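You operate a simulated robot arm through the tools that you are given. There is no shell and no other tool.

You are at the controls of a simulated two-armed robot. One attempt, no reset.

JOB
Press the blue punnet's lid shut and stand it in the blue crate.
Fine: use the lid press and leave its tray out.

The check looks at the end state, three seconds after you hand in, the way a careful person would. Anything else that was tipped, shoved, dropped, spilled or broken makes it a failure. A push-on lid holds only when it is set on centred and level and pressed home; a screw cap is set on level and turned clockwise until tight.

ROBOT AND FRAMES
Two 7-joint arms with two-finger parallel grippers on one trunk that stands fixed in place. Base frame: the origin is at the foot of the trunk, x ahead of it, y to its left, z up; the work surface is at about z = 880. Units: mm, rad, N and s.
The left shoulder is at [50, 209, 1246], the right one opposite. With the tool pointing down near the work surface each hand reaches from about 100 to 900 mm from the base axis, measured 20 degrees to its own side. Payload 4.4 kg a hand.
Tool frame (each hand has its own): the origin (TCP) lies between the finger pads and is the grasp point; the fingertips stand 23 mm ahead of it; z points along the fingers, y is the line along which they close. The gripper opens to 94 mm. The fingers are 38 mm wide and 10 mm thick; the gripper's body (54 by 96 mm) begins 39 mm behind the TCP.
Orientation is told as [roll, pitch, yaw] about the base's x, y, z axes, in that order, counted from this pose: with the fingers straight down and closing along the base's y, the tool's x points along the base's -x, its y along +y and its z along -z.

CONTROLS
- The arms move only by the tool arm_command. It takes "left_increments", "right_increments" or both (then of equal length, played together; a hand with none holds still); each is a list that holds one entry, the list of rows, each a list of 7 numbers: the shift along the tool's x, y, z in units of 40 mm (1.0 is 40 mm), then the turn, a rotation vector about the tool's x, y, z in units of 4 degrees (1.0 is 4 degrees), then the gripper command, from -1 (shut) to 1 (fully open), values between in proportion. In form: [[[x, y, z, ax, ay, az, jaw], ...]]. A call has 1 to 20 rows; each row shifts and turns the commanded pose from where the row before left it, along the tool's axes as they then stand. A call with a number of a shift or a turn outside -1 to 1 is refused whole. Rows are played at 5 a second. More than 50 mm and 0.15 rad between two rows, or a gripper value outside its range, and nothing of the call is played. A pose out of reach is approached as far as the arm can. The call stops where the force on the tool passes 90 N (or 10 N more than at its start, if that is more) or the arm is blocked; 0.2 s more then pass. Each finger travels about 108 mm/s and halts on what it meets, pressing with about 38 N; the grip force reading is that of the motor and also rises with nothing between the fingers. The clock runs only during rows and for 0.2 s after the last one: add rows that do not move to give the fingers time. The reply holds the time, the measured pose of the TCP, the force on the tool along the base axes, the opening and the grip force, in the units named above and with some noise, with the torque about the TCP (base axes, N m) and any sound that the robot's microphone picked up.
- Cameras (640 x 400 px; columns grow to the right, rows downward): "scene" is now at [152.2, -56, 1441.1]; the picture's right is [-0.52, -0.85, 0.00], its down [-0.37, 0.23, -0.90] and it looks along [0.77, -0.47, -0.44] (base axes); focal length 226 px, centre (320, 200). "left" rides on the left gripper at [86, -16, -75] in its tool frame; the picture's right is [0.18, 0.98, 0.00], its down [-0.58, 0.11, -0.81] and it looks along [-0.79, 0.15, 0.59] (tool axes); focal length 243 px, centre (320, 200). "right" rides on the right gripper at [86, 16, -74] in its tool frame; the picture's right is [-0.18, 0.98, 0.00], its down [-0.58, -0.11, -0.81] and it looks along [-0.79, -0.15, 0.59] (tool axes); focal length 243 px, centre (320, 200). There is no depth. A picture from a camera that has moved, and an enlarged one, comes with that camera's place and axes in the base frame and with its lens. The place of the scene camera against the robot may be out by one fixed shift of up to 18 mm in any direction.
- get_image(camera): a new picture of that camera. It takes no simulated time.
- lift_body(by): slides the trunk up (or, below 0, down) by that many mm; the arms and the scene camera ride with it, the base frame stays. It gives what a move gives, with no picture.
- head_to(pan, tilt): turns the head with the scene camera to pan (to the left, within 1.396 rad either way) and tilt (down, from -0.506 to 1.204), counted from straight ahead of the robot. It gives what a move gives.
- close_up(camera, box): a new picture of the part [left, top, right, bottom] of that camera's present view, enlarged. It takes no simulated time.
- job_done(): hands the job in; it is judged then, once.

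Nothing tells you positions but the pictures and the camera data. Unless the task says otherwise, let go and move clear before handing in.

The tools are called after "Emit:" as a command line: name --argument value ..., lists and objects as JSON in quotes. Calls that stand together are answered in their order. arm_command: Moves the arms, as the interface text tells. Its arguments: {"type":"object","properties":{"left_increments":{"type":"array","items":{"type":"array","items":{"type":"array","items":{"type":"number"}}}},"right_increments":{"type":"array","items":{"type":"array","items":{"type":"array","items":{"type":"number"}}}}},"required":[]} The other tools are called the same way: lift_body (by) slides the trunk up or down; head_to (pan, tilt) turns the head that bears the scene camera; get_image (camera) takes a picture; close_up (camera, box) takes an enlarged picture of a part of a camera's view; job_done () hands the job in.

At the start:

```text
time_s: 0.0
left_ee_pos: [506.9, -65.1, 1355.7]
left_orientation: [-0.001, 0.0, 0.0]
left_wrist_force: [0.1, -0.7, 0.4]
left_torque: [-0.04, 0.0, -0.01]
left_grip_width: 94.0
left_finger_force: 0.0
right_ee_pos: [409.9, -424.8, 1370.3]
right_orientation: [0.001, 0.0, -0.001]
right_wrist_force: [-0.8, -0.3, 0.4]
right_torque: [0.0, 0.0, 0.01]
right_grip_width: 93.9
right_finger_force: 0.1
trunk travel left (down, up): [-325.0, 238.0]
head pan, tilt: [-0.552, 0.454]
```

scene: 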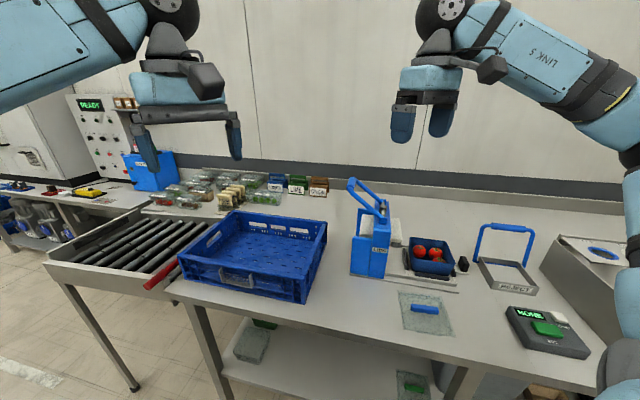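
right: 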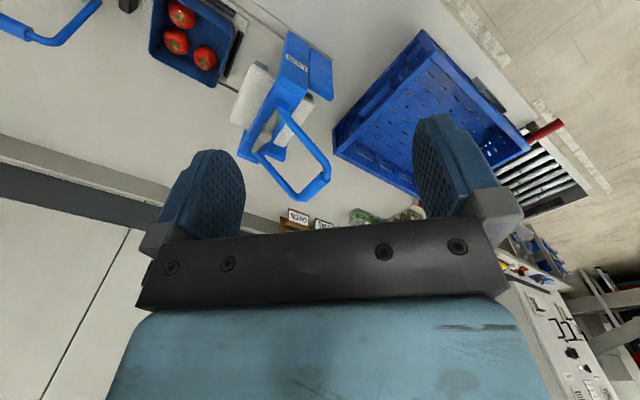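
left: 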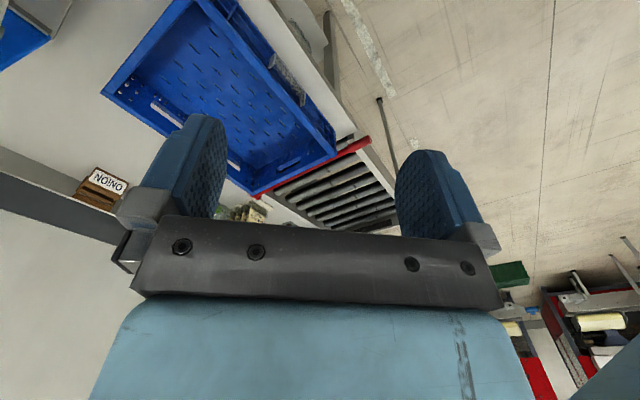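

I see a table with a blue crate, a blue lid press with a lever handle, a blue punnet with tomatoes and a scale. I'll take close-ups to work out the details before moving.

Emit:
close_up --camera "scene" --box '[330, 170, 490, 300]'

Emit:
close_up --camera "scene" --box '[160, 150, 340, 310]'

Emit:
close_up --camera "scene" --box '[380, 200, 640, 400]'

```text
3.08 times, centred on (410, 235) of scene
camera zoom: at [152.2, -56.0, 1441.1], right [-0.52, -0.85, 0.0], down [-0.37, 0.23, -0.9], along [0.77, -0.47, -0.44], focal length 696 px, centre (43, 92)
```

zoom: 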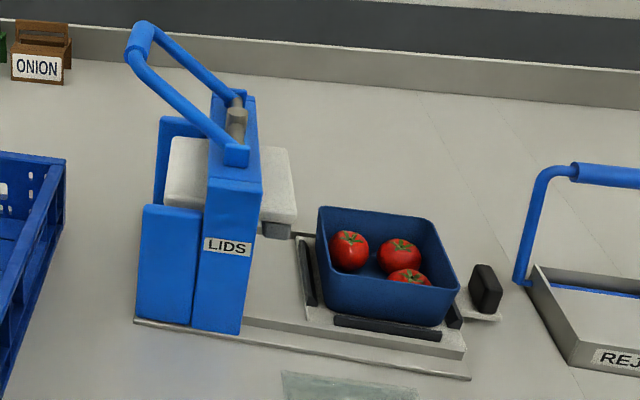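

```text
2.50 times, centred on (250, 230) of scene
camera zoom: at [152.2, -56.0, 1441.1], right [-0.52, -0.85, 0.0], down [-0.37, 0.23, -0.9], along [0.77, -0.47, -0.44], focal length 566 px, centre (495, 125)
```

zoom: 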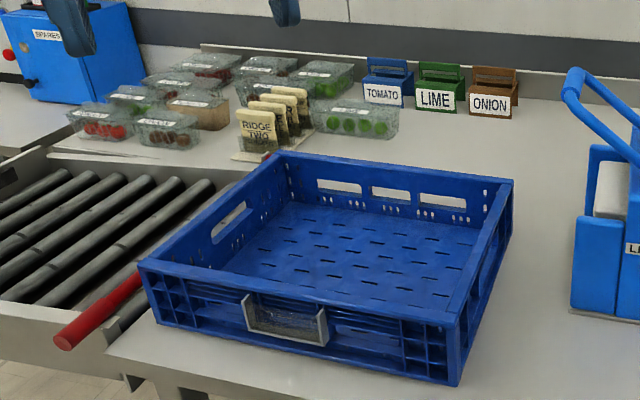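

```text
2.00 times, centred on (510, 300) of scene
camera zoom: at [152.2, -56.0, 1441.1], right [-0.52, -0.85, 0.0], down [-0.37, 0.23, -0.9], along [0.77, -0.47, -0.44], focal length 452 px, centre (-60, 0)
```

zoom: 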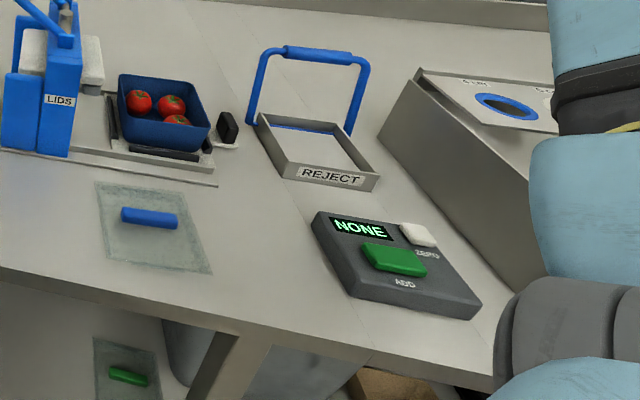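

The lid appears to be the clear plate with the blue bar, near (370,-535). The punnet sits in the press's slide-out tray. I'll turn the head for a better view.

Emit:
head_to --pan -0.85 --tilt 0.75

Emit:
get_image --camera "scene"

Emit:
get_image --camera "right"

```text
time_s: 0.8
left_ee_pos: [507.2, -65.3, 1356.9]
left_orientation: [0.001, 0.0, 0.0]
left_wrist_force: [0.3, 0.3, -0.2]
left_torque: [0.02, 0.02, 0.0]
left_grip_width: 94.0
left_finger_force: 0.1
right_ee_pos: [408.4, -425.1, 1370.6]
right_orientation: [0.002, 0.002, -0.001]
right_wrist_force: [0.0, 0.3, -0.1]
right_torque: [0.02, 0.01, 0.01]
right_grip_width: 94.2
right_finger_force: 0.0
trunk travel left (down, up): [-325.0, 238.0]
head pan, tilt: [-0.85, 0.75]
```

```text
taken
camera scene: at [128.8, -70.0, 1415.0], right [-0.75, -0.66, 0.0], down [-0.45, 0.51, -0.73], along [0.48, -0.55, -0.68], focal length 226 px, centre (320, 200)
```

scene: 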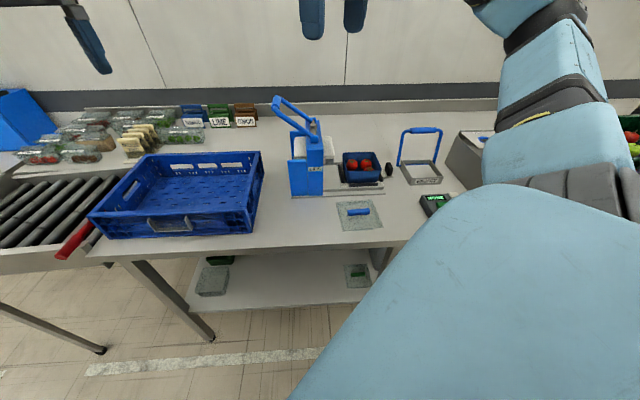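

```text
taken
camera right: at [321.1, -409.0, 1444.5], right [0.18, 0.98, 0.0], down [0.58, -0.11, 0.81], along [0.79, -0.15, -0.59], focal length 243 px, centre (320, 200)
```

right: 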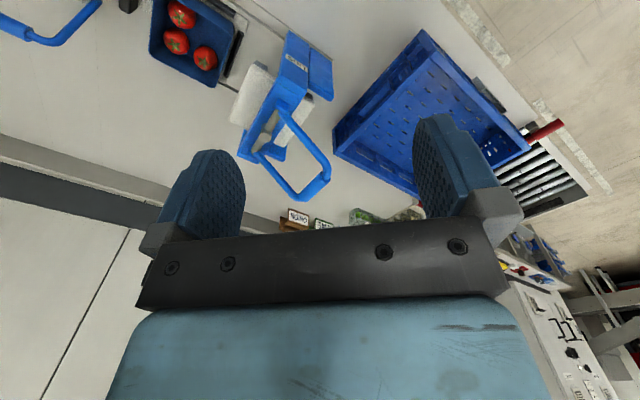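

I'll zoom on the press and lid from this new angle.

Emit:
close_up --camera "scene" --box '[270, 90, 400, 170]'

Emit:
close_up --camera "scene" --box '[280, 150, 410, 235]'

Emit:
close_up --camera "right" --box '[140, 0, 340, 125]'

Emit:
close_up --camera "scene" --box '[180, 240, 400, 340]'

```text
4.92 times, centred on (335, 130) of scene
camera zoom: at [128.8, -70.0, 1415.0], right [-0.75, -0.66, 0.0], down [-0.45, 0.51, -0.73], along [0.48, -0.55, -0.68], focal length 1114 px, centre (246, 545)
```

zoom: 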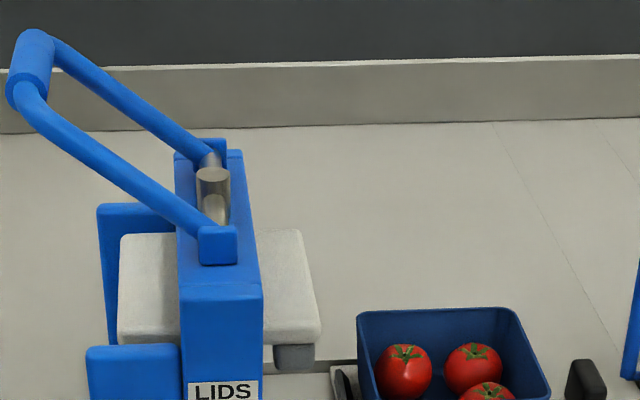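

```text
4.71 times, centred on (345, 192) of scene
camera zoom: at [128.8, -70.0, 1415.0], right [-0.75, -0.66, 0.0], down [-0.45, 0.51, -0.73], along [0.48, -0.55, -0.68], focal length 1065 px, centre (202, 235)
```

zoom: 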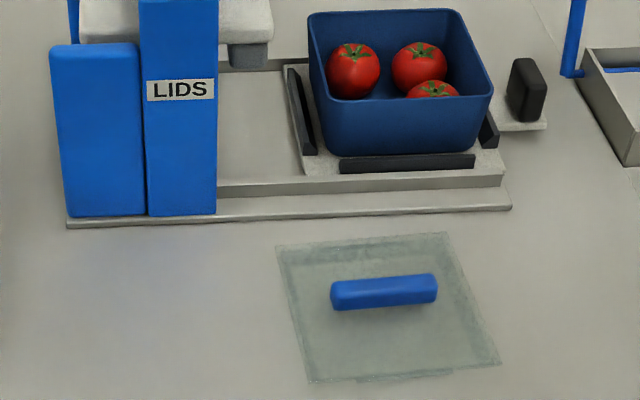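

```text
3.20 times, centred on (240, 62) of right
camera zoom: at [321.1, -409.0, 1444.5], right [0.18, 0.98, 0.0], down [0.58, -0.11, 0.81], along [0.79, -0.15, -0.59], focal length 776 px, centre (576, 640)
```

zoom: 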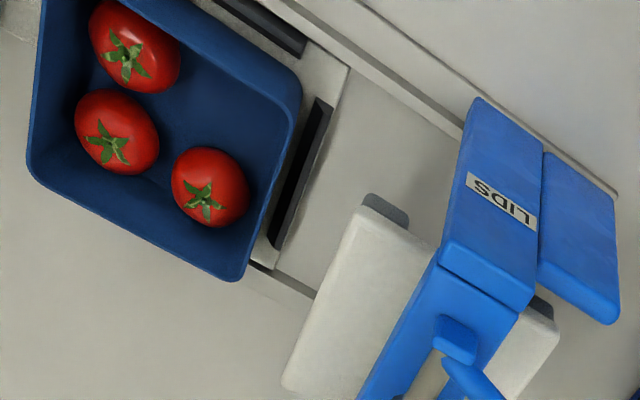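

```text
2.91 times, centred on (290, 290) of scene
camera zoom: at [128.8, -70.0, 1415.0], right [-0.75, -0.66, 0.0], down [-0.45, 0.51, -0.73], along [0.48, -0.55, -0.68], focal length 658 px, centre (407, -62)
```

zoom: 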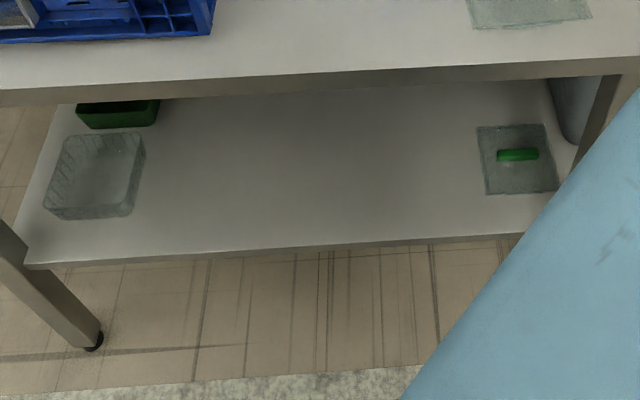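

The clear lid is about 127 mm square and centred near (366,-528), with its bar at about 48.6°. The press axis is at about 45°. I'll move the right hand toward the lid and turn it to about 0.85 rad yaw.

Emit:
arm_command --right_increments '[[[0.14, -0.675, 0.85, 0, 0, 0, 1], [0.14, -0.675, 0.85, 0, 0, 0, 1], [0.14, -0.675, 0.85, 0, 0, 0, 1], [0.14, -0.675, 0.85, 0, 0, 0, 1], [0.14, -0.675, 0.85, 0, 0, 0, 1], [0, 0, 0, 0, 0, -1, 1], [0, 0, 0, 0, 0, -1, 1], [0, 0, 0, 0, 0, -1, 1], [0, 0, 0, 0, 0, -1, 1], [0, 0, 0, 0, 0, -1, 1], [0, 0, 0, 0, 0, -1, 1], [0, 0, 0, 0, 0, -1, 1], [0, 0, 0, 0, 0, -1, 1], [0, 0, 0, 0, 0, -1, 1], [0, 0, 0, 0, 0, -1, 1], [0, 0, 0, 0, 0, -1, 1], [0, 0, 0, 0, 0, -1, 1]]]'

Emit:
get_image --camera "right"

Emit:
get_image --camera "scene"

```text
time_s: 4.4
left_ee_pos: [507.2, -66.0, 1356.1]
left_orientation: [0.001, 0.001, -0.001]
left_wrist_force: [0.1, -1.0, 0.4]
left_torque: [0.0, 0.0, 0.0]
left_grip_width: 94.1
left_finger_force: 0.2
right_ee_pos: [382.0, -560.2, 1200.4]
right_orientation: [0.002, 0.0, 0.28]
right_wrist_force: [-0.3, 0.5, 0.7]
right_torque: [0.0, 0.0, -0.04]
right_grip_width: 94.1
right_finger_force: 0.1
right hand out of reach, approached as far as the arm can: row 10, 11, 12, 13, 14, 15, 16, 17
trunk travel left (down, up): [-325.0, 238.0]
head pan, tilt: [-0.85, 0.75]
```

```text
taken
camera right: at [292.4, -568.3, 1273.6], right [-0.09, 1.0, 0.0], down [0.59, 0.05, 0.81], along [0.8, 0.08, -0.59], focal length 243 px, centre (320, 200)
```

right: 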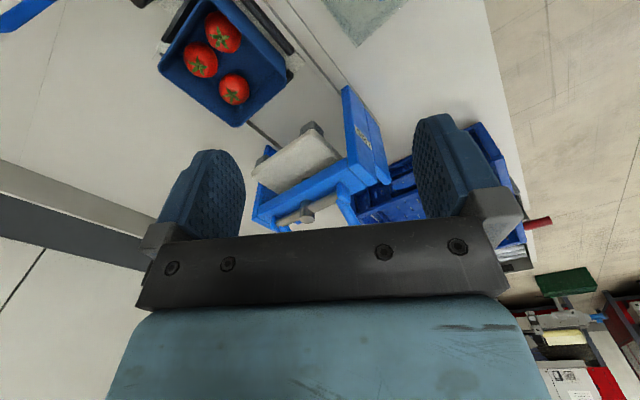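

```text
taken
camera scene: at [128.7, -70.1, 1415.0], right [-0.75, -0.66, 0.0], down [-0.45, 0.51, -0.73], along [0.48, -0.55, -0.68], focal length 226 px, centre (320, 200)
```

scene: 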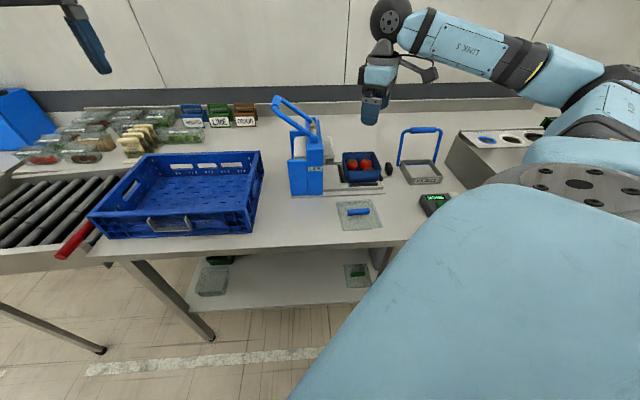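

Positive yaw stops at about 0.28 here, so I'll turn the other way, toward about -0.72.

Emit:
arm_command --right_increments '[[[0, 0, 0, 0, 0, 1, 1], [0, 0, 0, 0, 0, 1, 1], [0, 0, 0, 0, 0, 1, 1], [0, 0, 0, 0, 0, 1, 1], [0, 0, 0, 0, 0, 1, 1], [0, 0, 0, 0, 0, 1, 1], [0, 0, 0, 0, 0, 1, 1], [0, 0, 0, 0, 0, 1, 1], [0, 0, 0, 0, 0, 1, 1], [0, 0, 0, 0, 0, 1, 1], [0, 0, 0, 0, 0, 1, 1], [0, 0, 0, 0, 0, 1, 1], [0, 0, 0, 0, 0, 1, 1], [0, 0, 0, 0, 0, 1, 1]]]'

Emit:
get_image --camera "right"

```text
time_s: 7.4
left_ee_pos: [507.7, -65.3, 1357.1]
left_orientation: [-0.001, -0.001, -0.001]
left_wrist_force: [0.0, -0.4, 0.2]
left_torque: [0.01, 0.0, 0.01]
left_grip_width: 94.0
left_finger_force: 0.0
right_ee_pos: [381.6, -560.3, 1200.9]
right_orientation: [0.002, 0.0, -0.699]
right_wrist_force: [-0.3, -0.1, 0.1]
right_torque: [-0.01, -0.01, 0.02]
right_grip_width: 94.0
right_finger_force: 0.0
trunk travel left (down, up): [-325.0, 238.0]
head pan, tilt: [-0.85, 0.75]
```

```text
taken
camera right: at [324.0, -491.8, 1274.5], right [0.77, 0.63, 0.0], down [0.37, -0.46, 0.81], along [0.51, -0.62, -0.59], focal length 243 px, centre (320, 200)
```

right: 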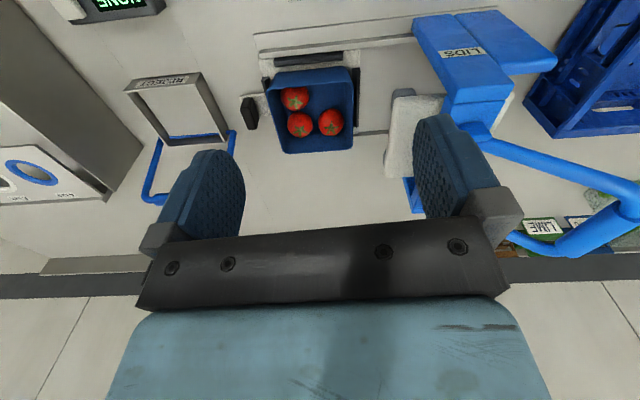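

Reachable at yaw -0.70. I'll zoom in here for measurements.

Emit:
close_up --camera "right" --box '[230, 0, 390, 100]'

Emit:
close_up --camera "right" --box '[230, 70, 390, 170]'

Emit:
close_up --camera "right" --box '[380, 0, 640, 163]'

Emit:
close_up --camera "right" --box '[440, 120, 640, 260]'

```text
4.00 times, centred on (310, 50) of right
camera zoom: at [324.0, -491.8, 1274.5], right [0.77, 0.63, 0.0], down [0.37, -0.46, 0.81], along [0.51, -0.62, -0.59], focal length 970 px, centre (360, 800)
```

zoom: 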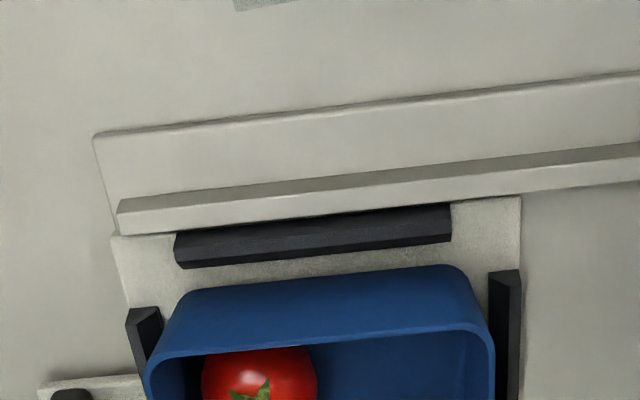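

```text
4.00 times, centred on (310, 120) of right
camera zoom: at [324.0, -491.8, 1274.5], right [0.77, 0.63, 0.0], down [0.37, -0.46, 0.81], along [0.51, -0.62, -0.59], focal length 970 px, centre (360, 520)
```

zoom: 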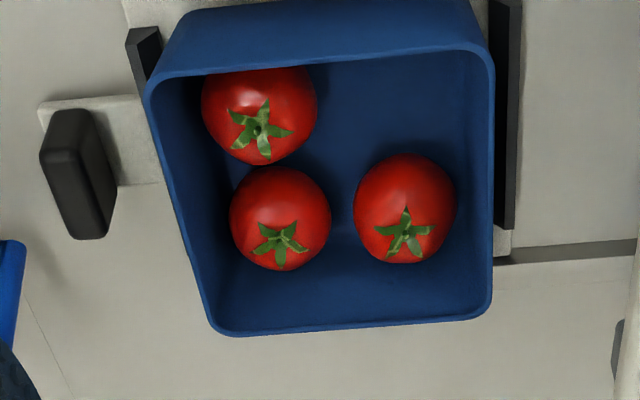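

```text
2.45 times, centred on (510, 82) of right
camera zoom: at [324.0, -491.8, 1274.5], right [0.77, 0.63, 0.0], down [0.37, -0.46, 0.81], along [0.51, -0.62, -0.59], focal length 595 px, centre (-146, 491)
```

zoom: 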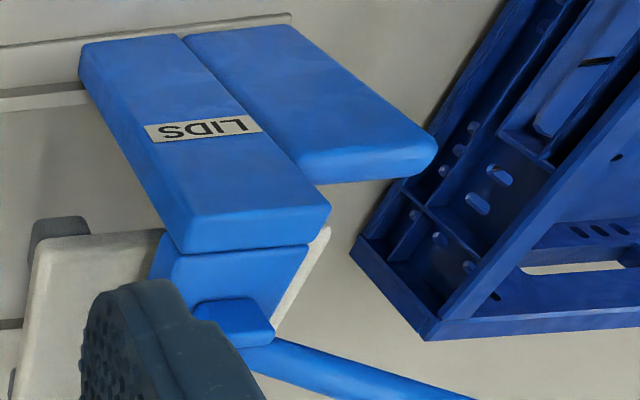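

```text
2.86 times, centred on (540, 190) of right
camera zoom: at [324.0, -491.8, 1274.5], right [0.77, 0.63, 0.0], down [0.37, -0.46, 0.81], along [0.51, -0.62, -0.59], focal length 693 px, centre (-309, 229)
```

zoom: 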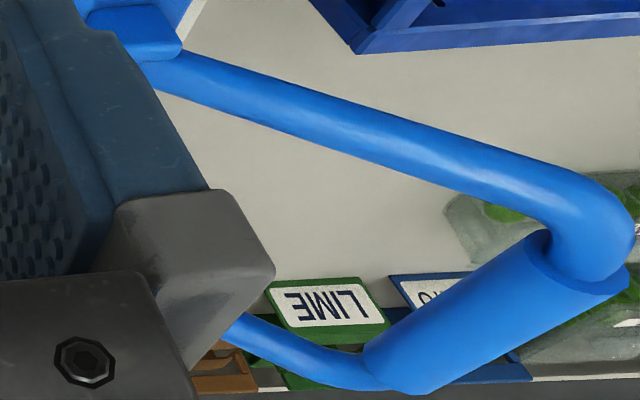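

Wrist-camera measurements put the punnet rim at about z 955, centred near (464,-677), about 118 mm square. The scene camera looks offset by roughly (+13,-15). Next I'll hover over the lid for a precise look.

Emit:
arm_command --right_increments '[[[0.2615, 0.089, 0.905, 0, 0, 0, 1], [0.2615, 0.089, 0.905, 0, 0, 0, 1], [0.2615, 0.089, 0.905, 0, 0, 0, 1], [0.2615, 0.089, 0.905, 0, 0, 0, 1], [0.2615, 0.089, 0.905, 0, 0, 0, 1], [0, 0, 0, 0, 0, 0, 1]]]'

Emit:
get_image --camera "right"

Emit:
get_image --camera "scene"

```text
time_s: 8.8
left_ee_pos: [507.8, -64.1, 1355.1]
left_orientation: [0.0, 0.001, 0.0]
left_wrist_force: [0.4, 0.4, 0.1]
left_torque: [0.0, -0.01, 0.02]
left_grip_width: 94.0
left_finger_force: 0.2
right_ee_pos: [351.3, -512.2, 1017.8]
right_orientation: [0.002, 0.0, -0.697]
right_wrist_force: [0.4, 0.3, 0.3]
right_torque: [-0.01, 0.01, 0.02]
right_grip_width: 93.8
right_finger_force: 0.1
trunk travel left (down, up): [-325.0, 238.0]
head pan, tilt: [-0.85, 0.75]
```

```text
taken
camera right: at [294.7, -445.0, 1091.8], right [0.77, 0.63, 0.0], down [0.37, -0.46, 0.81], along [0.51, -0.62, -0.59], focal length 243 px, centre (320, 200)
```

right: 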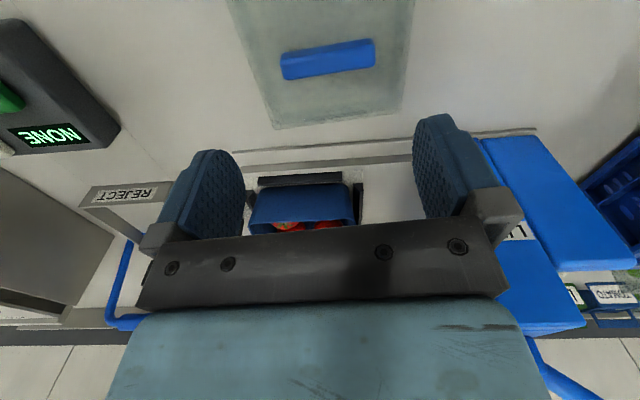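

```text
taken
camera scene: at [128.3, -69.6, 1415.1], right [-0.75, -0.66, 0.0], down [-0.45, 0.51, -0.73], along [0.48, -0.55, -0.68], focal length 226 px, centre (320, 200)
```

scene: 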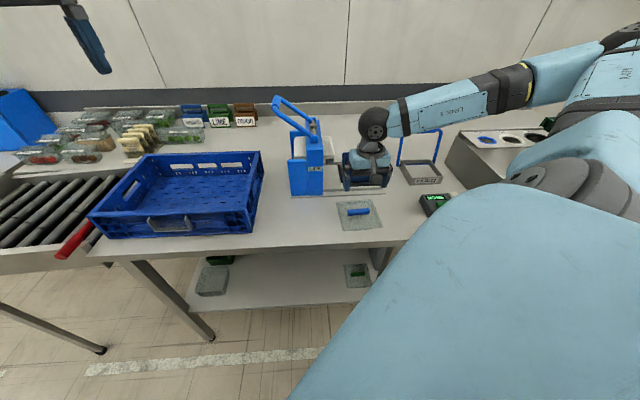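

Emit:
close_up --camera "right" --box '[220, 0, 440, 137]'

```text
2.91 times, centred on (330, 68) of right
camera zoom: at [294.7, -445.0, 1091.8], right [0.77, 0.63, 0.0], down [0.37, -0.46, 0.81], along [0.51, -0.62, -0.59], focal length 706 px, centre (291, 582)
```

zoom: 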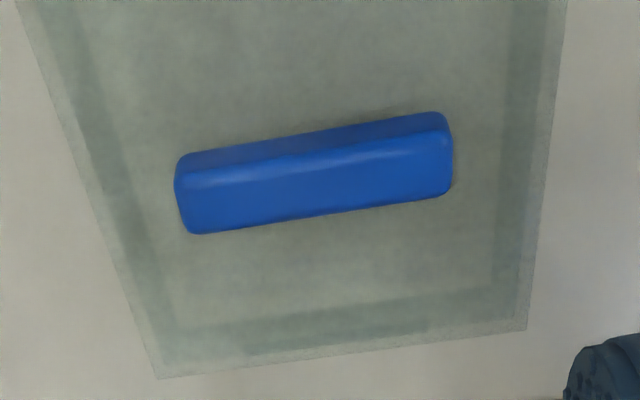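

The bar is about 70 mm long, centred at (355,-507.5) and at 48.4°. I'll align over it, go partway down and check.

Emit:
arm_command --right_increments '[[[-0.004, 0.147, 0.75, 0, 0, 0.415, 1], [0, 0, 0.695, 0, 0, 0, 1], [0, 0, 0, 0, 0, 0, 1]]]'

Emit:
get_image --camera "right"

```text
time_s: 9.6
left_ee_pos: [506.7, -66.8, 1356.0]
left_orientation: [-0.001, 0.001, 0.0]
left_wrist_force: [-0.1, 0.2, 0.2]
left_torque: [0.0, -0.02, -0.02]
left_grip_width: 94.0
left_finger_force: 0.1
right_ee_pos: [356.8, -506.3, 961.7]
right_orientation: [0.0, 0.0, -0.728]
right_wrist_force: [1.2, -0.4, 0.0]
right_torque: [0.01, 0.02, -0.02]
right_grip_width: 94.0
right_finger_force: 0.1
trunk travel left (down, up): [-325.0, 238.0]
head pan, tilt: [-0.85, 0.75]
```

```text
taken
camera right: at [301.2, -438.0, 1034.8], right [0.79, 0.61, 0.0], down [0.36, -0.47, 0.81], along [0.49, -0.64, -0.59], focal length 243 px, centre (320, 200)
```

right: 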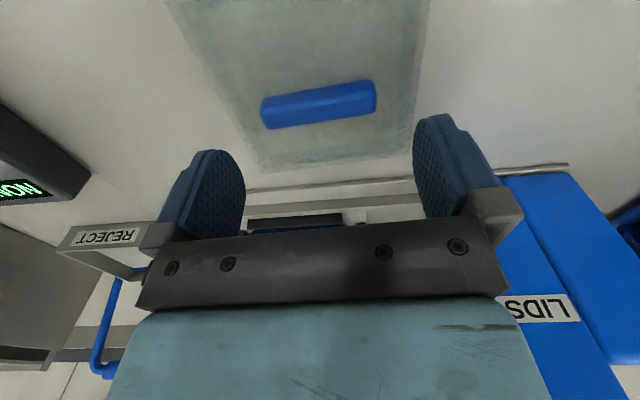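

Aligned within about 2 mm. I'll descend to the grip height with the fingers open.

Emit:
arm_command --right_increments '[[[0.035, -0.05, 0.6, 0, 0, 0, 1], [0, 0, 0.35, 0, 0, 0, 1], [0, 0, 0.2, 0, 0, 0, 1], [0, 0, 0, 0, 0, 0, 1]]]'

Emit:
get_image --camera "right"

```text
time_s: 10.6
left_ee_pos: [507.7, -65.2, 1354.9]
left_orientation: [0.001, 0.0, -0.001]
left_wrist_force: [0.3, -0.2, 0.0]
left_torque: [-0.01, -0.03, 0.01]
left_grip_width: 93.9
left_finger_force: 0.1
right_ee_pos: [354.3, -508.5, 916.0]
right_orientation: [0.002, -0.001, -0.728]
right_wrist_force: [0.1, -0.6, 0.2]
right_torque: [0.03, -0.03, -0.01]
right_grip_width: 93.9
right_finger_force: 0.1
trunk travel left (down, up): [-325.0, 238.0]
head pan, tilt: [-0.85, 0.75]
```

```text
taken
camera right: at [299.1, -438.5, 989.8], right [0.79, 0.61, 0.0], down [0.36, -0.47, 0.81], along [0.49, -0.64, -0.59], focal length 243 px, centre (320, 200)
```

right: 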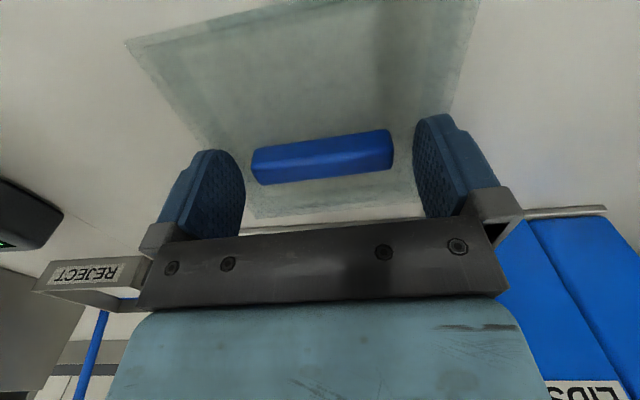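

Emit:
close_up --camera "right" --box '[220, 110, 440, 248]'

```text
2.90 times, centred on (330, 179) of right
camera zoom: at [299.1, -438.5, 989.8], right [0.79, 0.61, 0.0], down [0.36, -0.47, 0.81], along [0.49, -0.64, -0.59], focal length 703 px, centre (291, 261)
```

zoom: 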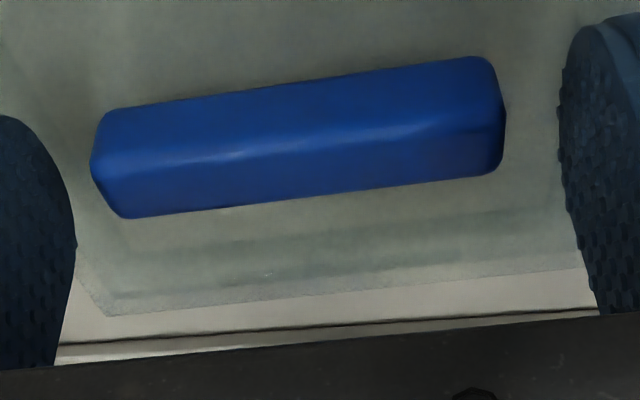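

Emit:
arm_command --right_increments '[[[0, 0, 0.05, 0, 0, 0, 1], [0, 0, 0, 0, 0, 0, 1]]]'

```text
time_s: 11.2
left_ee_pos: [506.3, -65.6, 1356.7]
left_orientation: [0.0, 0.0, 0.001]
left_wrist_force: [0.0, -0.1, -0.4]
left_torque: [0.04, 0.0, 0.01]
left_grip_width: 94.1
left_finger_force: 0.0
right_ee_pos: [354.7, -507.8, 915.3]
right_orientation: [0.001, 0.0, -0.728]
right_wrist_force: [0.4, -3.1, 11.1]
right_torque: [-0.16, 0.08, -0.03]
right_grip_width: 93.9
right_finger_force: 0.1
trunk travel left (down, up): [-325.0, 238.0]
head pan, tilt: [-0.85, 0.75]
```

The fingertips have just touched the lid plate, so its top is at about z 892. I'll back off 1.5 mm and close on the bar.

Emit:
arm_command --right_increments '[[[0, 0, -0.045, 0, 0, 0, 1], [0, 0, 0, 0, 0, 0, 0.5], [0, 0, 0, 0, 0, 0, 0.3], [0, 0, 0, 0, 0, 0, -1], [0, 0, 0, 0, 0, 0, -1], [0, 0, 0, 0, 0, 0, -1]]]'

Emit:
get_image --camera "right"

```text
time_s: 12.6
left_ee_pos: [506.9, -65.1, 1355.5]
left_orientation: [0.001, 0.001, 0.0]
left_wrist_force: [-0.7, -1.0, -0.7]
left_torque: [0.02, 0.0, -0.01]
left_grip_width: 93.9
left_finger_force: 0.2
right_ee_pos: [355.2, -508.8, 916.1]
right_orientation: [0.002, 0.002, -0.728]
right_wrist_force: [-1.1, 1.3, 3.1]
right_torque: [-0.01, 0.1, -0.06]
right_grip_width: 68.0
right_finger_force: 38.0
trunk travel left (down, up): [-325.0, 238.0]
head pan, tilt: [-0.85, 0.75]
```

```text
taken
camera right: at [298.7, -438.3, 989.6], right [0.79, 0.61, 0.0], down [0.36, -0.47, 0.81], along [0.49, -0.64, -0.59], focal length 243 px, centre (320, 200)
```

right: 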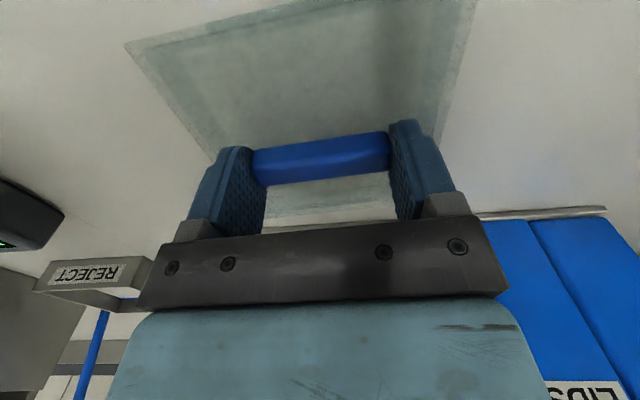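

Gripped at 68 mm width. I'll lift straight up 150 mm and check the lid hangs level.

Emit:
arm_command --right_increments '[[[0, 0, -0.5, 0, 0, 0, -1], [0, 0, -0.75, 0, 0, 0, -1], [0, 0, -0.9, 0, 0, 0, -1], [0, 0, -0.9, 0, 0, 0, -1], [0, 0, -0.7, 0, 0, 0, -1], [0, 0, 0, 0, 0, 0, -1]]]'

Emit:
get_image --camera "right"

Emit:
close_up --camera "scene" --box '[280, 90, 440, 190]'

```text
time_s: 14.0
left_ee_pos: [507.6, -66.6, 1355.0]
left_orientation: [-0.001, 0.0, 0.001]
left_wrist_force: [0.1, 0.8, 0.3]
left_torque: [-0.01, -0.01, 0.01]
left_grip_width: 94.2
left_finger_force: 0.1
right_ee_pos: [354.4, -507.5, 1068.1]
right_orientation: [0.002, 0.002, -0.726]
right_wrist_force: [0.3, -0.8, 0.2]
right_torque: [0.02, 0.0, -0.01]
right_grip_width: 68.0
right_finger_force: 38.2
trunk travel left (down, up): [-325.0, 238.0]
head pan, tilt: [-0.85, 0.75]
```

```text
taken
camera right: at [299.5, -438.5, 1141.0], right [0.79, 0.61, 0.0], down [0.36, -0.47, 0.81], along [0.49, -0.64, -0.59], focal length 243 px, centre (320, 200)
```

right: 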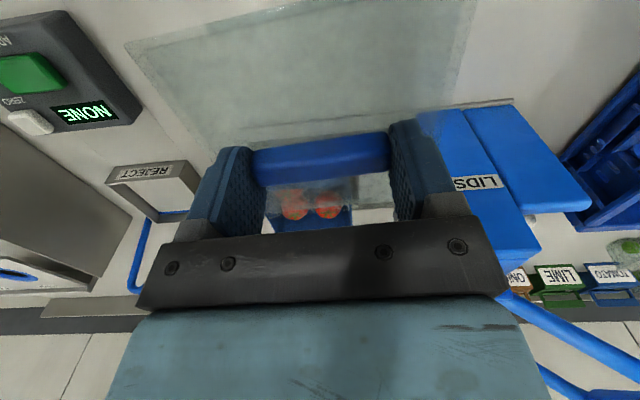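

```text
4.00 times, centred on (360, 140) of scene
camera zoom: at [129.0, -70.5, 1414.9], right [-0.75, -0.66, 0.0], down [-0.45, 0.51, -0.73], along [0.48, -0.55, -0.68], focal length 905 px, centre (160, 440)
```

zoom: 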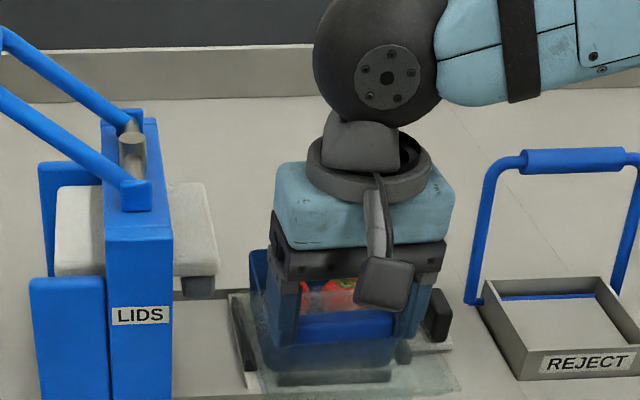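

The lid hangs level. I'll carry it over to hover above the punnet at (464.5,-677), staying on the tray-end side of the press, then yaw to match the punnet at about 45.4°.

Emit:
arm_command --right_increments '[[[0, -0.67, 0, 0, 0, 0, -1], [0, -0.67, 0, 0, 0, 0, -1], [-0.696, 0, 0, 0, 0, 0, -1], [-0.696, 0, 0, 0, 0, 0, -1], [-0.696, 0, 0, 0, 0, 0, -1], [-0.696, 0, 0, 0, 0, 0, -1], [-0.696, 0, 0, 0, 0, 0, -1], [-0.696, 0, 0, 0, 0, 0, -1], [-0.696, 0, 0, 0, 0, 0, -1], [0, 0, 0, 0, 0, 0.75, -1], [0, 0, 0, 0, 0, 0, -1]]]'

Emit:
get_image --camera "right"

Emit:
close_up --camera "scene" --box '[280, 90, 440, 190]'

```text
time_s: 16.4
left_ee_pos: [506.2, -66.2, 1356.1]
left_orientation: [0.0, 0.001, 0.001]
left_wrist_force: [0.0, 0.4, 0.1]
left_torque: [-0.01, -0.02, 0.02]
left_grip_width: 93.7
left_finger_force: 0.1
right_ee_pos: [464.2, -676.9, 1066.3]
right_orientation: [0.003, 0.002, -0.779]
right_wrist_force: [-0.2, -0.8, -0.5]
right_torque: [0.01, 0.0, 0.0]
right_grip_width: 68.0
right_finger_force: 37.6
trunk travel left (down, up): [-325.0, 238.0]
head pan, tilt: [-0.85, 0.75]
```

```text
taken
camera right: at [411.5, -605.3, 1140.2], right [0.82, 0.57, 0.0], down [0.34, -0.49, 0.81], along [0.46, -0.66, -0.59], focal length 243 px, centre (320, 200)
```

right: 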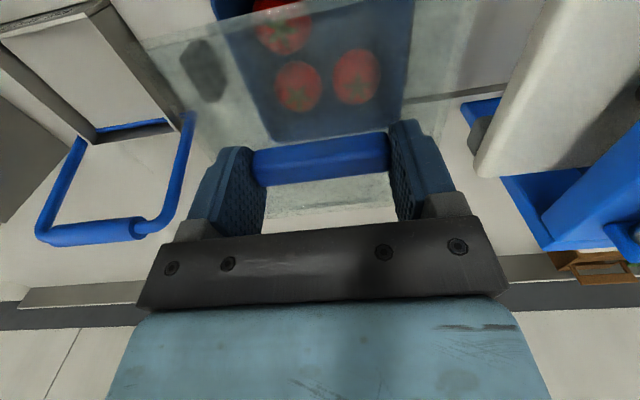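

```text
4.00 times, centred on (360, 140) of scene
camera zoom: at [129.0, -70.4, 1414.9], right [-0.75, -0.66, 0.0], down [-0.45, 0.51, -0.73], along [0.48, -0.55, -0.68], focal length 905 px, centre (160, 440)
```

zoom: 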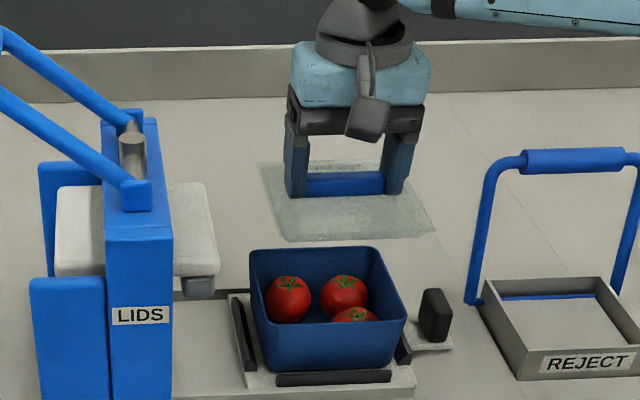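

Emit:
close_up --camera "right" --box '[190, 0, 430, 150]'

```text
2.67 times, centred on (310, 75) of right
camera zoom: at [411.5, -605.3, 1140.2], right [0.82, 0.57, 0.0], down [0.34, -0.49, 0.81], along [0.46, -0.66, -0.59], focal length 647 px, centre (347, 533)
```

zoom: 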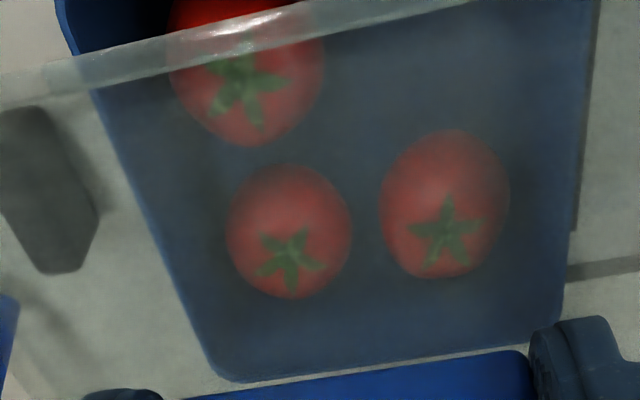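

Emit:
close_up --camera "right" --box '[240, 130, 420, 245]'

Emit:
close_up --camera "right" --box '[120, 0, 280, 100]'

Emit:
close_up --camera "right" --box '[370, 0, 530, 100]'

```text
3.48 times, centred on (330, 188) of right
camera zoom: at [411.5, -605.3, 1140.2], right [0.82, 0.57, 0.0], down [0.34, -0.49, 0.81], along [0.46, -0.66, -0.59], focal length 844 px, centre (285, 244)
```

zoom: 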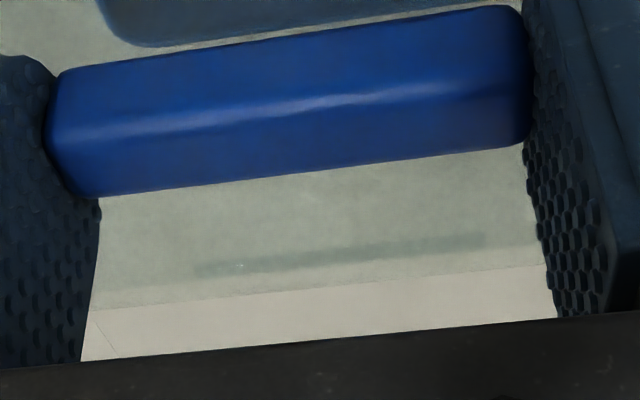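

```text
4.00 times, centred on (200, 50) of right
camera zoom: at [411.5, -605.3, 1140.2], right [0.82, 0.57, 0.0], down [0.34, -0.49, 0.81], along [0.46, -0.66, -0.59], focal length 970 px, centre (800, 800)
```

zoom: 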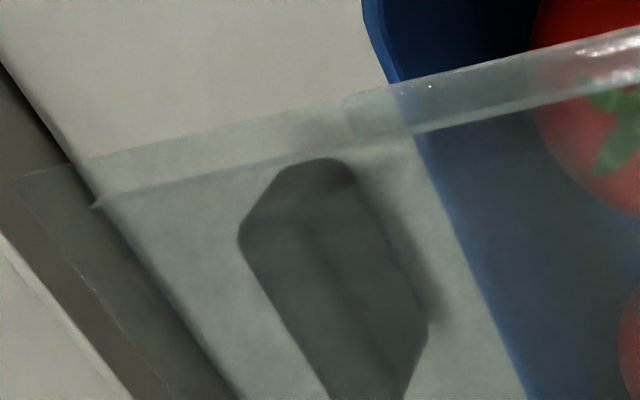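

```text
4.00 times, centred on (450, 50) of right
camera zoom: at [411.5, -605.3, 1140.2], right [0.82, 0.57, 0.0], down [0.34, -0.49, 0.81], along [0.46, -0.66, -0.59], focal length 970 px, centre (-200, 800)
```

zoom: 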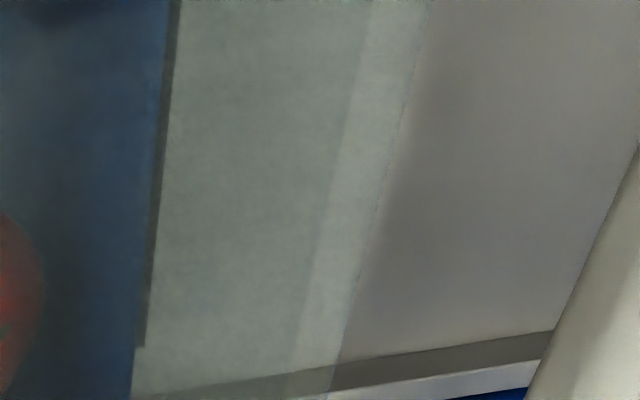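

Emit:
close_up --camera "right" --box '[205, 20, 285, 70]'

Emit:
close_up --camera "right" --box '[225, 95, 305, 145]'

Emit:
close_up --camera "right" --box '[360, 90, 440, 140]'

Emit:
close_up --camera "right" --box '[370, 0, 450, 50]'

```text
8.00 times, centred on (245, 45) of right
camera zoom: at [411.5, -605.3, 1140.2], right [0.82, 0.57, 0.0], down [0.34, -0.49, 0.81], along [0.46, -0.66, -0.59], focal length 1941 px, centre (920, 1440)
```

zoom: 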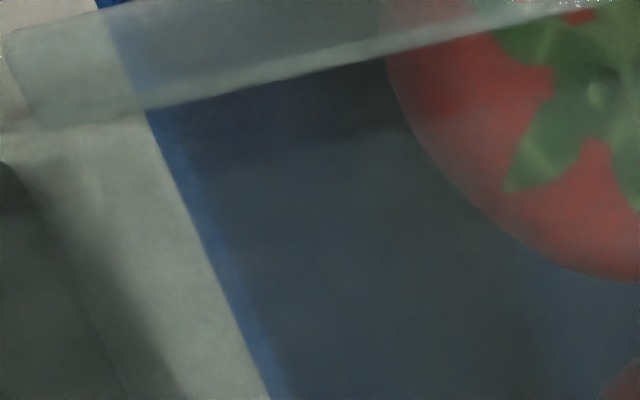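

```text
8.00 times, centred on (265, 120) of right
camera zoom: at [411.5, -605.3, 1140.2], right [0.82, 0.57, 0.0], down [0.34, -0.49, 0.81], along [0.46, -0.66, -0.59], focal length 1941 px, centre (760, 840)
```

zoom: 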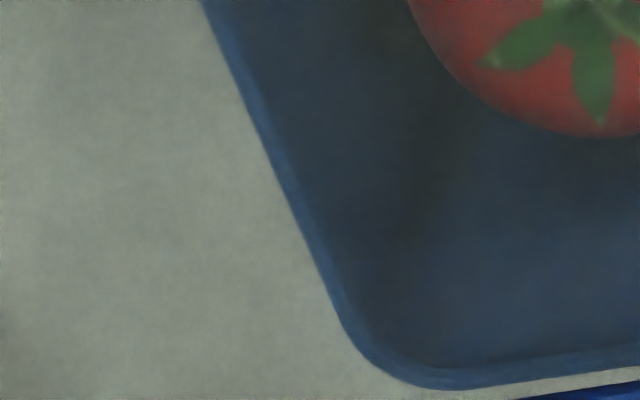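

```text
8.00 times, centred on (400, 115) of right
camera zoom: at [411.5, -605.3, 1140.2], right [0.82, 0.57, 0.0], down [0.34, -0.49, 0.81], along [0.46, -0.66, -0.59], focal length 1941 px, centre (-320, 880)
```

zoom: 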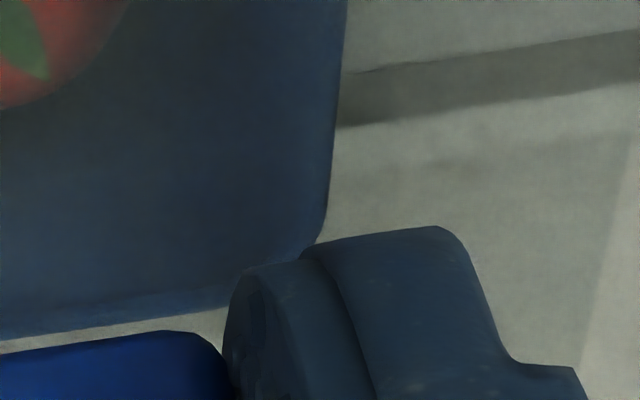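

```text
8.00 times, centred on (410, 25) of right
camera zoom: at [411.5, -605.3, 1140.2], right [0.82, 0.57, 0.0], down [0.34, -0.49, 0.81], along [0.46, -0.66, -0.59], focal length 1941 px, centre (-400, 1600)
```

zoom: 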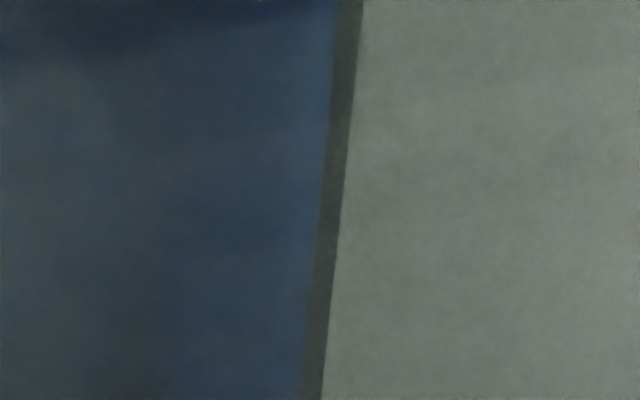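

Refined: the rim is at about z 960.6, 118.4 mm wide. The punnet centre is only about (-0.6, +1.8) mm from the lid centre in tool axes, with negligible rotation. I'll apply that correction and go down to just above the rim.

Emit:
arm_command --right_increments '[[[-0.015, 0.045, 0.5, 0, 0, 0, -1], [0, 0, 0.5, 0, 0, 0, -1], [0, 0, 0.4, 0, 0, 0, -1], [0, 0, 0.2, 0, 0, 0, -1], [0, 0, 0, 0, 0, 0, -1]]]'

Emit:
get_image --camera "right"

Emit:
close_up --camera "scene" --box '[320, 115, 416, 175]'

```text
time_s: 17.6
left_ee_pos: [506.8, -66.9, 1355.9]
left_orientation: [0.002, -0.001, 0.0]
left_wrist_force: [0.2, -0.7, -0.5]
left_torque: [0.0, 0.01, 0.04]
left_grip_width: 94.1
left_finger_force: 0.1
right_ee_pos: [464.9, -675.1, 1000.9]
right_orientation: [0.001, 0.002, -0.78]
right_wrist_force: [-0.7, -0.3, 0.8]
right_torque: [0.0, -0.03, -0.02]
right_grip_width: 68.1
right_finger_force: 37.6
trunk travel left (down, up): [-325.0, 238.0]
head pan, tilt: [-0.85, 0.75]
```

```text
taken
camera right: at [414.2, -603.8, 1075.2], right [0.82, 0.57, 0.0], down [0.34, -0.49, 0.81], along [0.46, -0.66, -0.59], focal length 243 px, centre (320, 200)
```

right: 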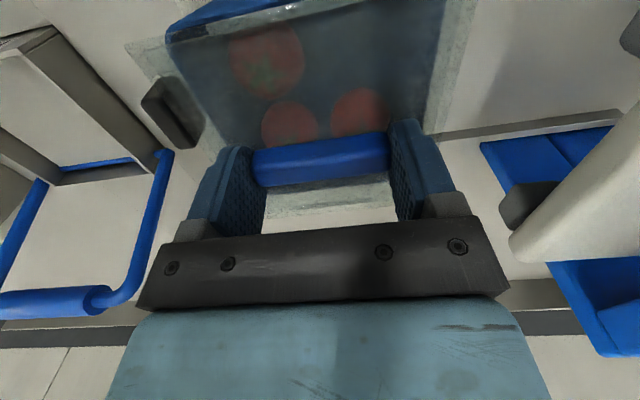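

```text
6.67 times, centred on (368, 145) of scene
camera zoom: at [128.6, -69.9, 1415.0], right [-0.75, -0.66, 0.0], down [-0.45, 0.51, -0.73], along [0.48, -0.55, -0.68], focal length 1508 px, centre (0, 567)
```

zoom: 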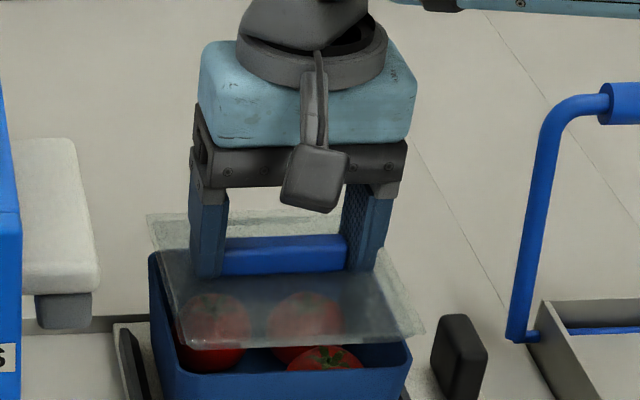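

Emit:
close_up --camera "right" --box '[130, 0, 250, 75]'

Emit:
close_up --camera "right" --box '[385, 0, 505, 75]'

Emit:
close_up --camera "right" --box '[185, 70, 305, 145]'

Emit:
close_up --camera "right" --box '[240, 160, 420, 240]'

```text
5.33 times, centred on (190, 38) of right
camera zoom: at [414.2, -603.8, 1075.2], right [0.82, 0.57, 0.0], down [0.34, -0.49, 0.81], along [0.46, -0.66, -0.59], focal length 1294 px, centre (1013, 1067)
```

zoom: 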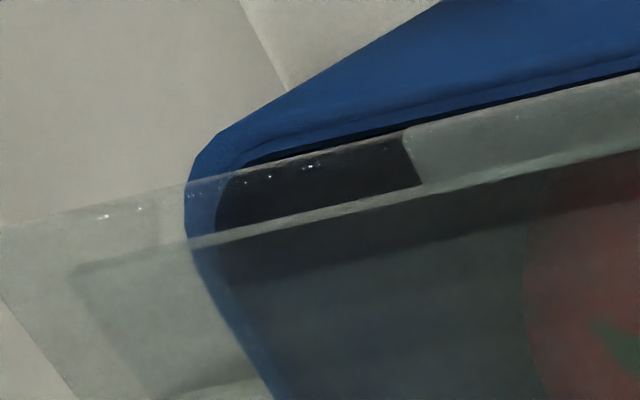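

```text
5.33 times, centred on (445, 38) of right
camera zoom: at [414.2, -603.8, 1075.2], right [0.82, 0.57, 0.0], down [0.34, -0.49, 0.81], along [0.46, -0.66, -0.59], focal length 1294 px, centre (-347, 1067)
```

zoom: 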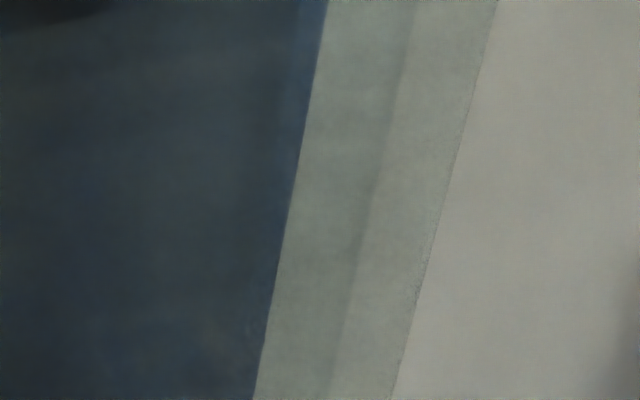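

```text
5.33 times, centred on (245, 108) of right
camera zoom: at [414.2, -603.8, 1075.2], right [0.82, 0.57, 0.0], down [0.34, -0.49, 0.81], along [0.46, -0.66, -0.59], focal length 1294 px, centre (720, 693)
```

zoom: 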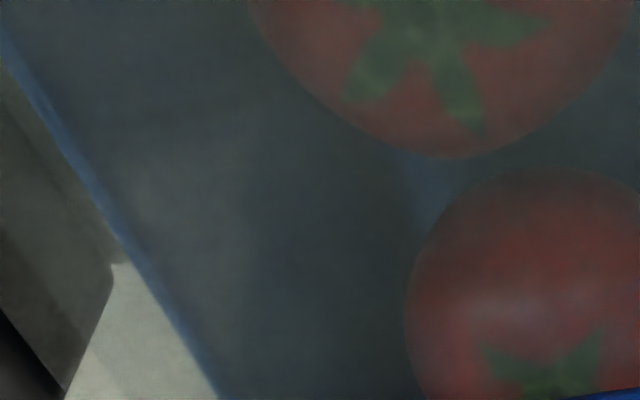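

```text
3.56 times, centred on (330, 200) of right
camera zoom: at [414.2, -603.8, 1075.2], right [0.82, 0.57, 0.0], down [0.34, -0.49, 0.81], along [0.46, -0.66, -0.59], focal length 863 px, centre (284, 200)
```

zoom: 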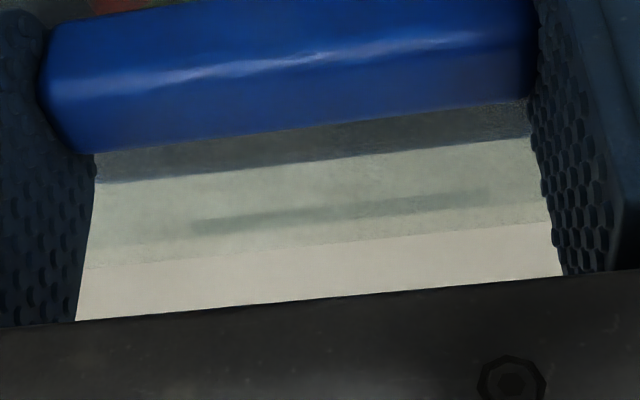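

The alignment is within about 1 mm. I'll make a small correction and lower in small steps, watching the force.

Emit:
arm_command --right_increments '[[[0.012, -0.02, 0.05, 0, 0, 0, -1], [0, 0, 0.05, 0, 0, 0, -1], [0, 0, 0.05, 0, 0, 0, -1], [0, 0, 0, 0, 0, 0, -1]]]'

Emit:
close_up --camera "scene" --box '[320, 115, 416, 175]'

```text
time_s: 18.6
left_ee_pos: [507.6, -65.4, 1355.8]
left_orientation: [-0.001, 0.001, -0.001]
left_wrist_force: [-0.3, 0.3, -0.4]
left_torque: [-0.01, 0.0, 0.02]
left_grip_width: 93.7
left_finger_force: 0.0
right_ee_pos: [465.1, -677.6, 995.9]
right_orientation: [0.002, 0.0, -0.779]
right_wrist_force: [0.0, -0.4, -0.3]
right_torque: [-0.01, 0.01, -0.01]
right_grip_width: 68.3
right_finger_force: 38.0
trunk travel left (down, up): [-325.0, 238.0]
head pan, tilt: [-0.85, 0.75]
```

```text
6.67 times, centred on (368, 145) of scene
camera zoom: at [128.7, -70.0, 1415.0], right [-0.75, -0.66, 0.0], down [-0.45, 0.51, -0.73], along [0.48, -0.55, -0.68], focal length 1508 px, centre (0, 567)
```

zoom: 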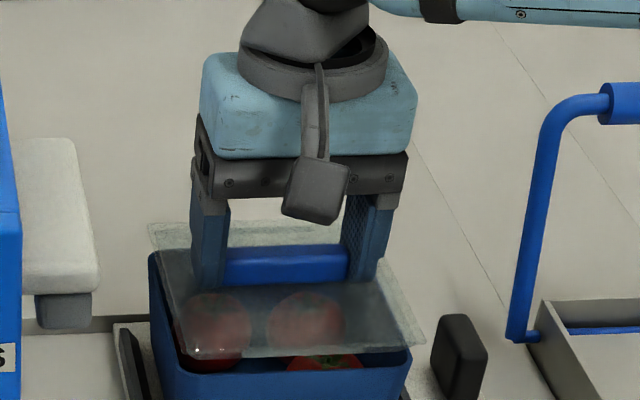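

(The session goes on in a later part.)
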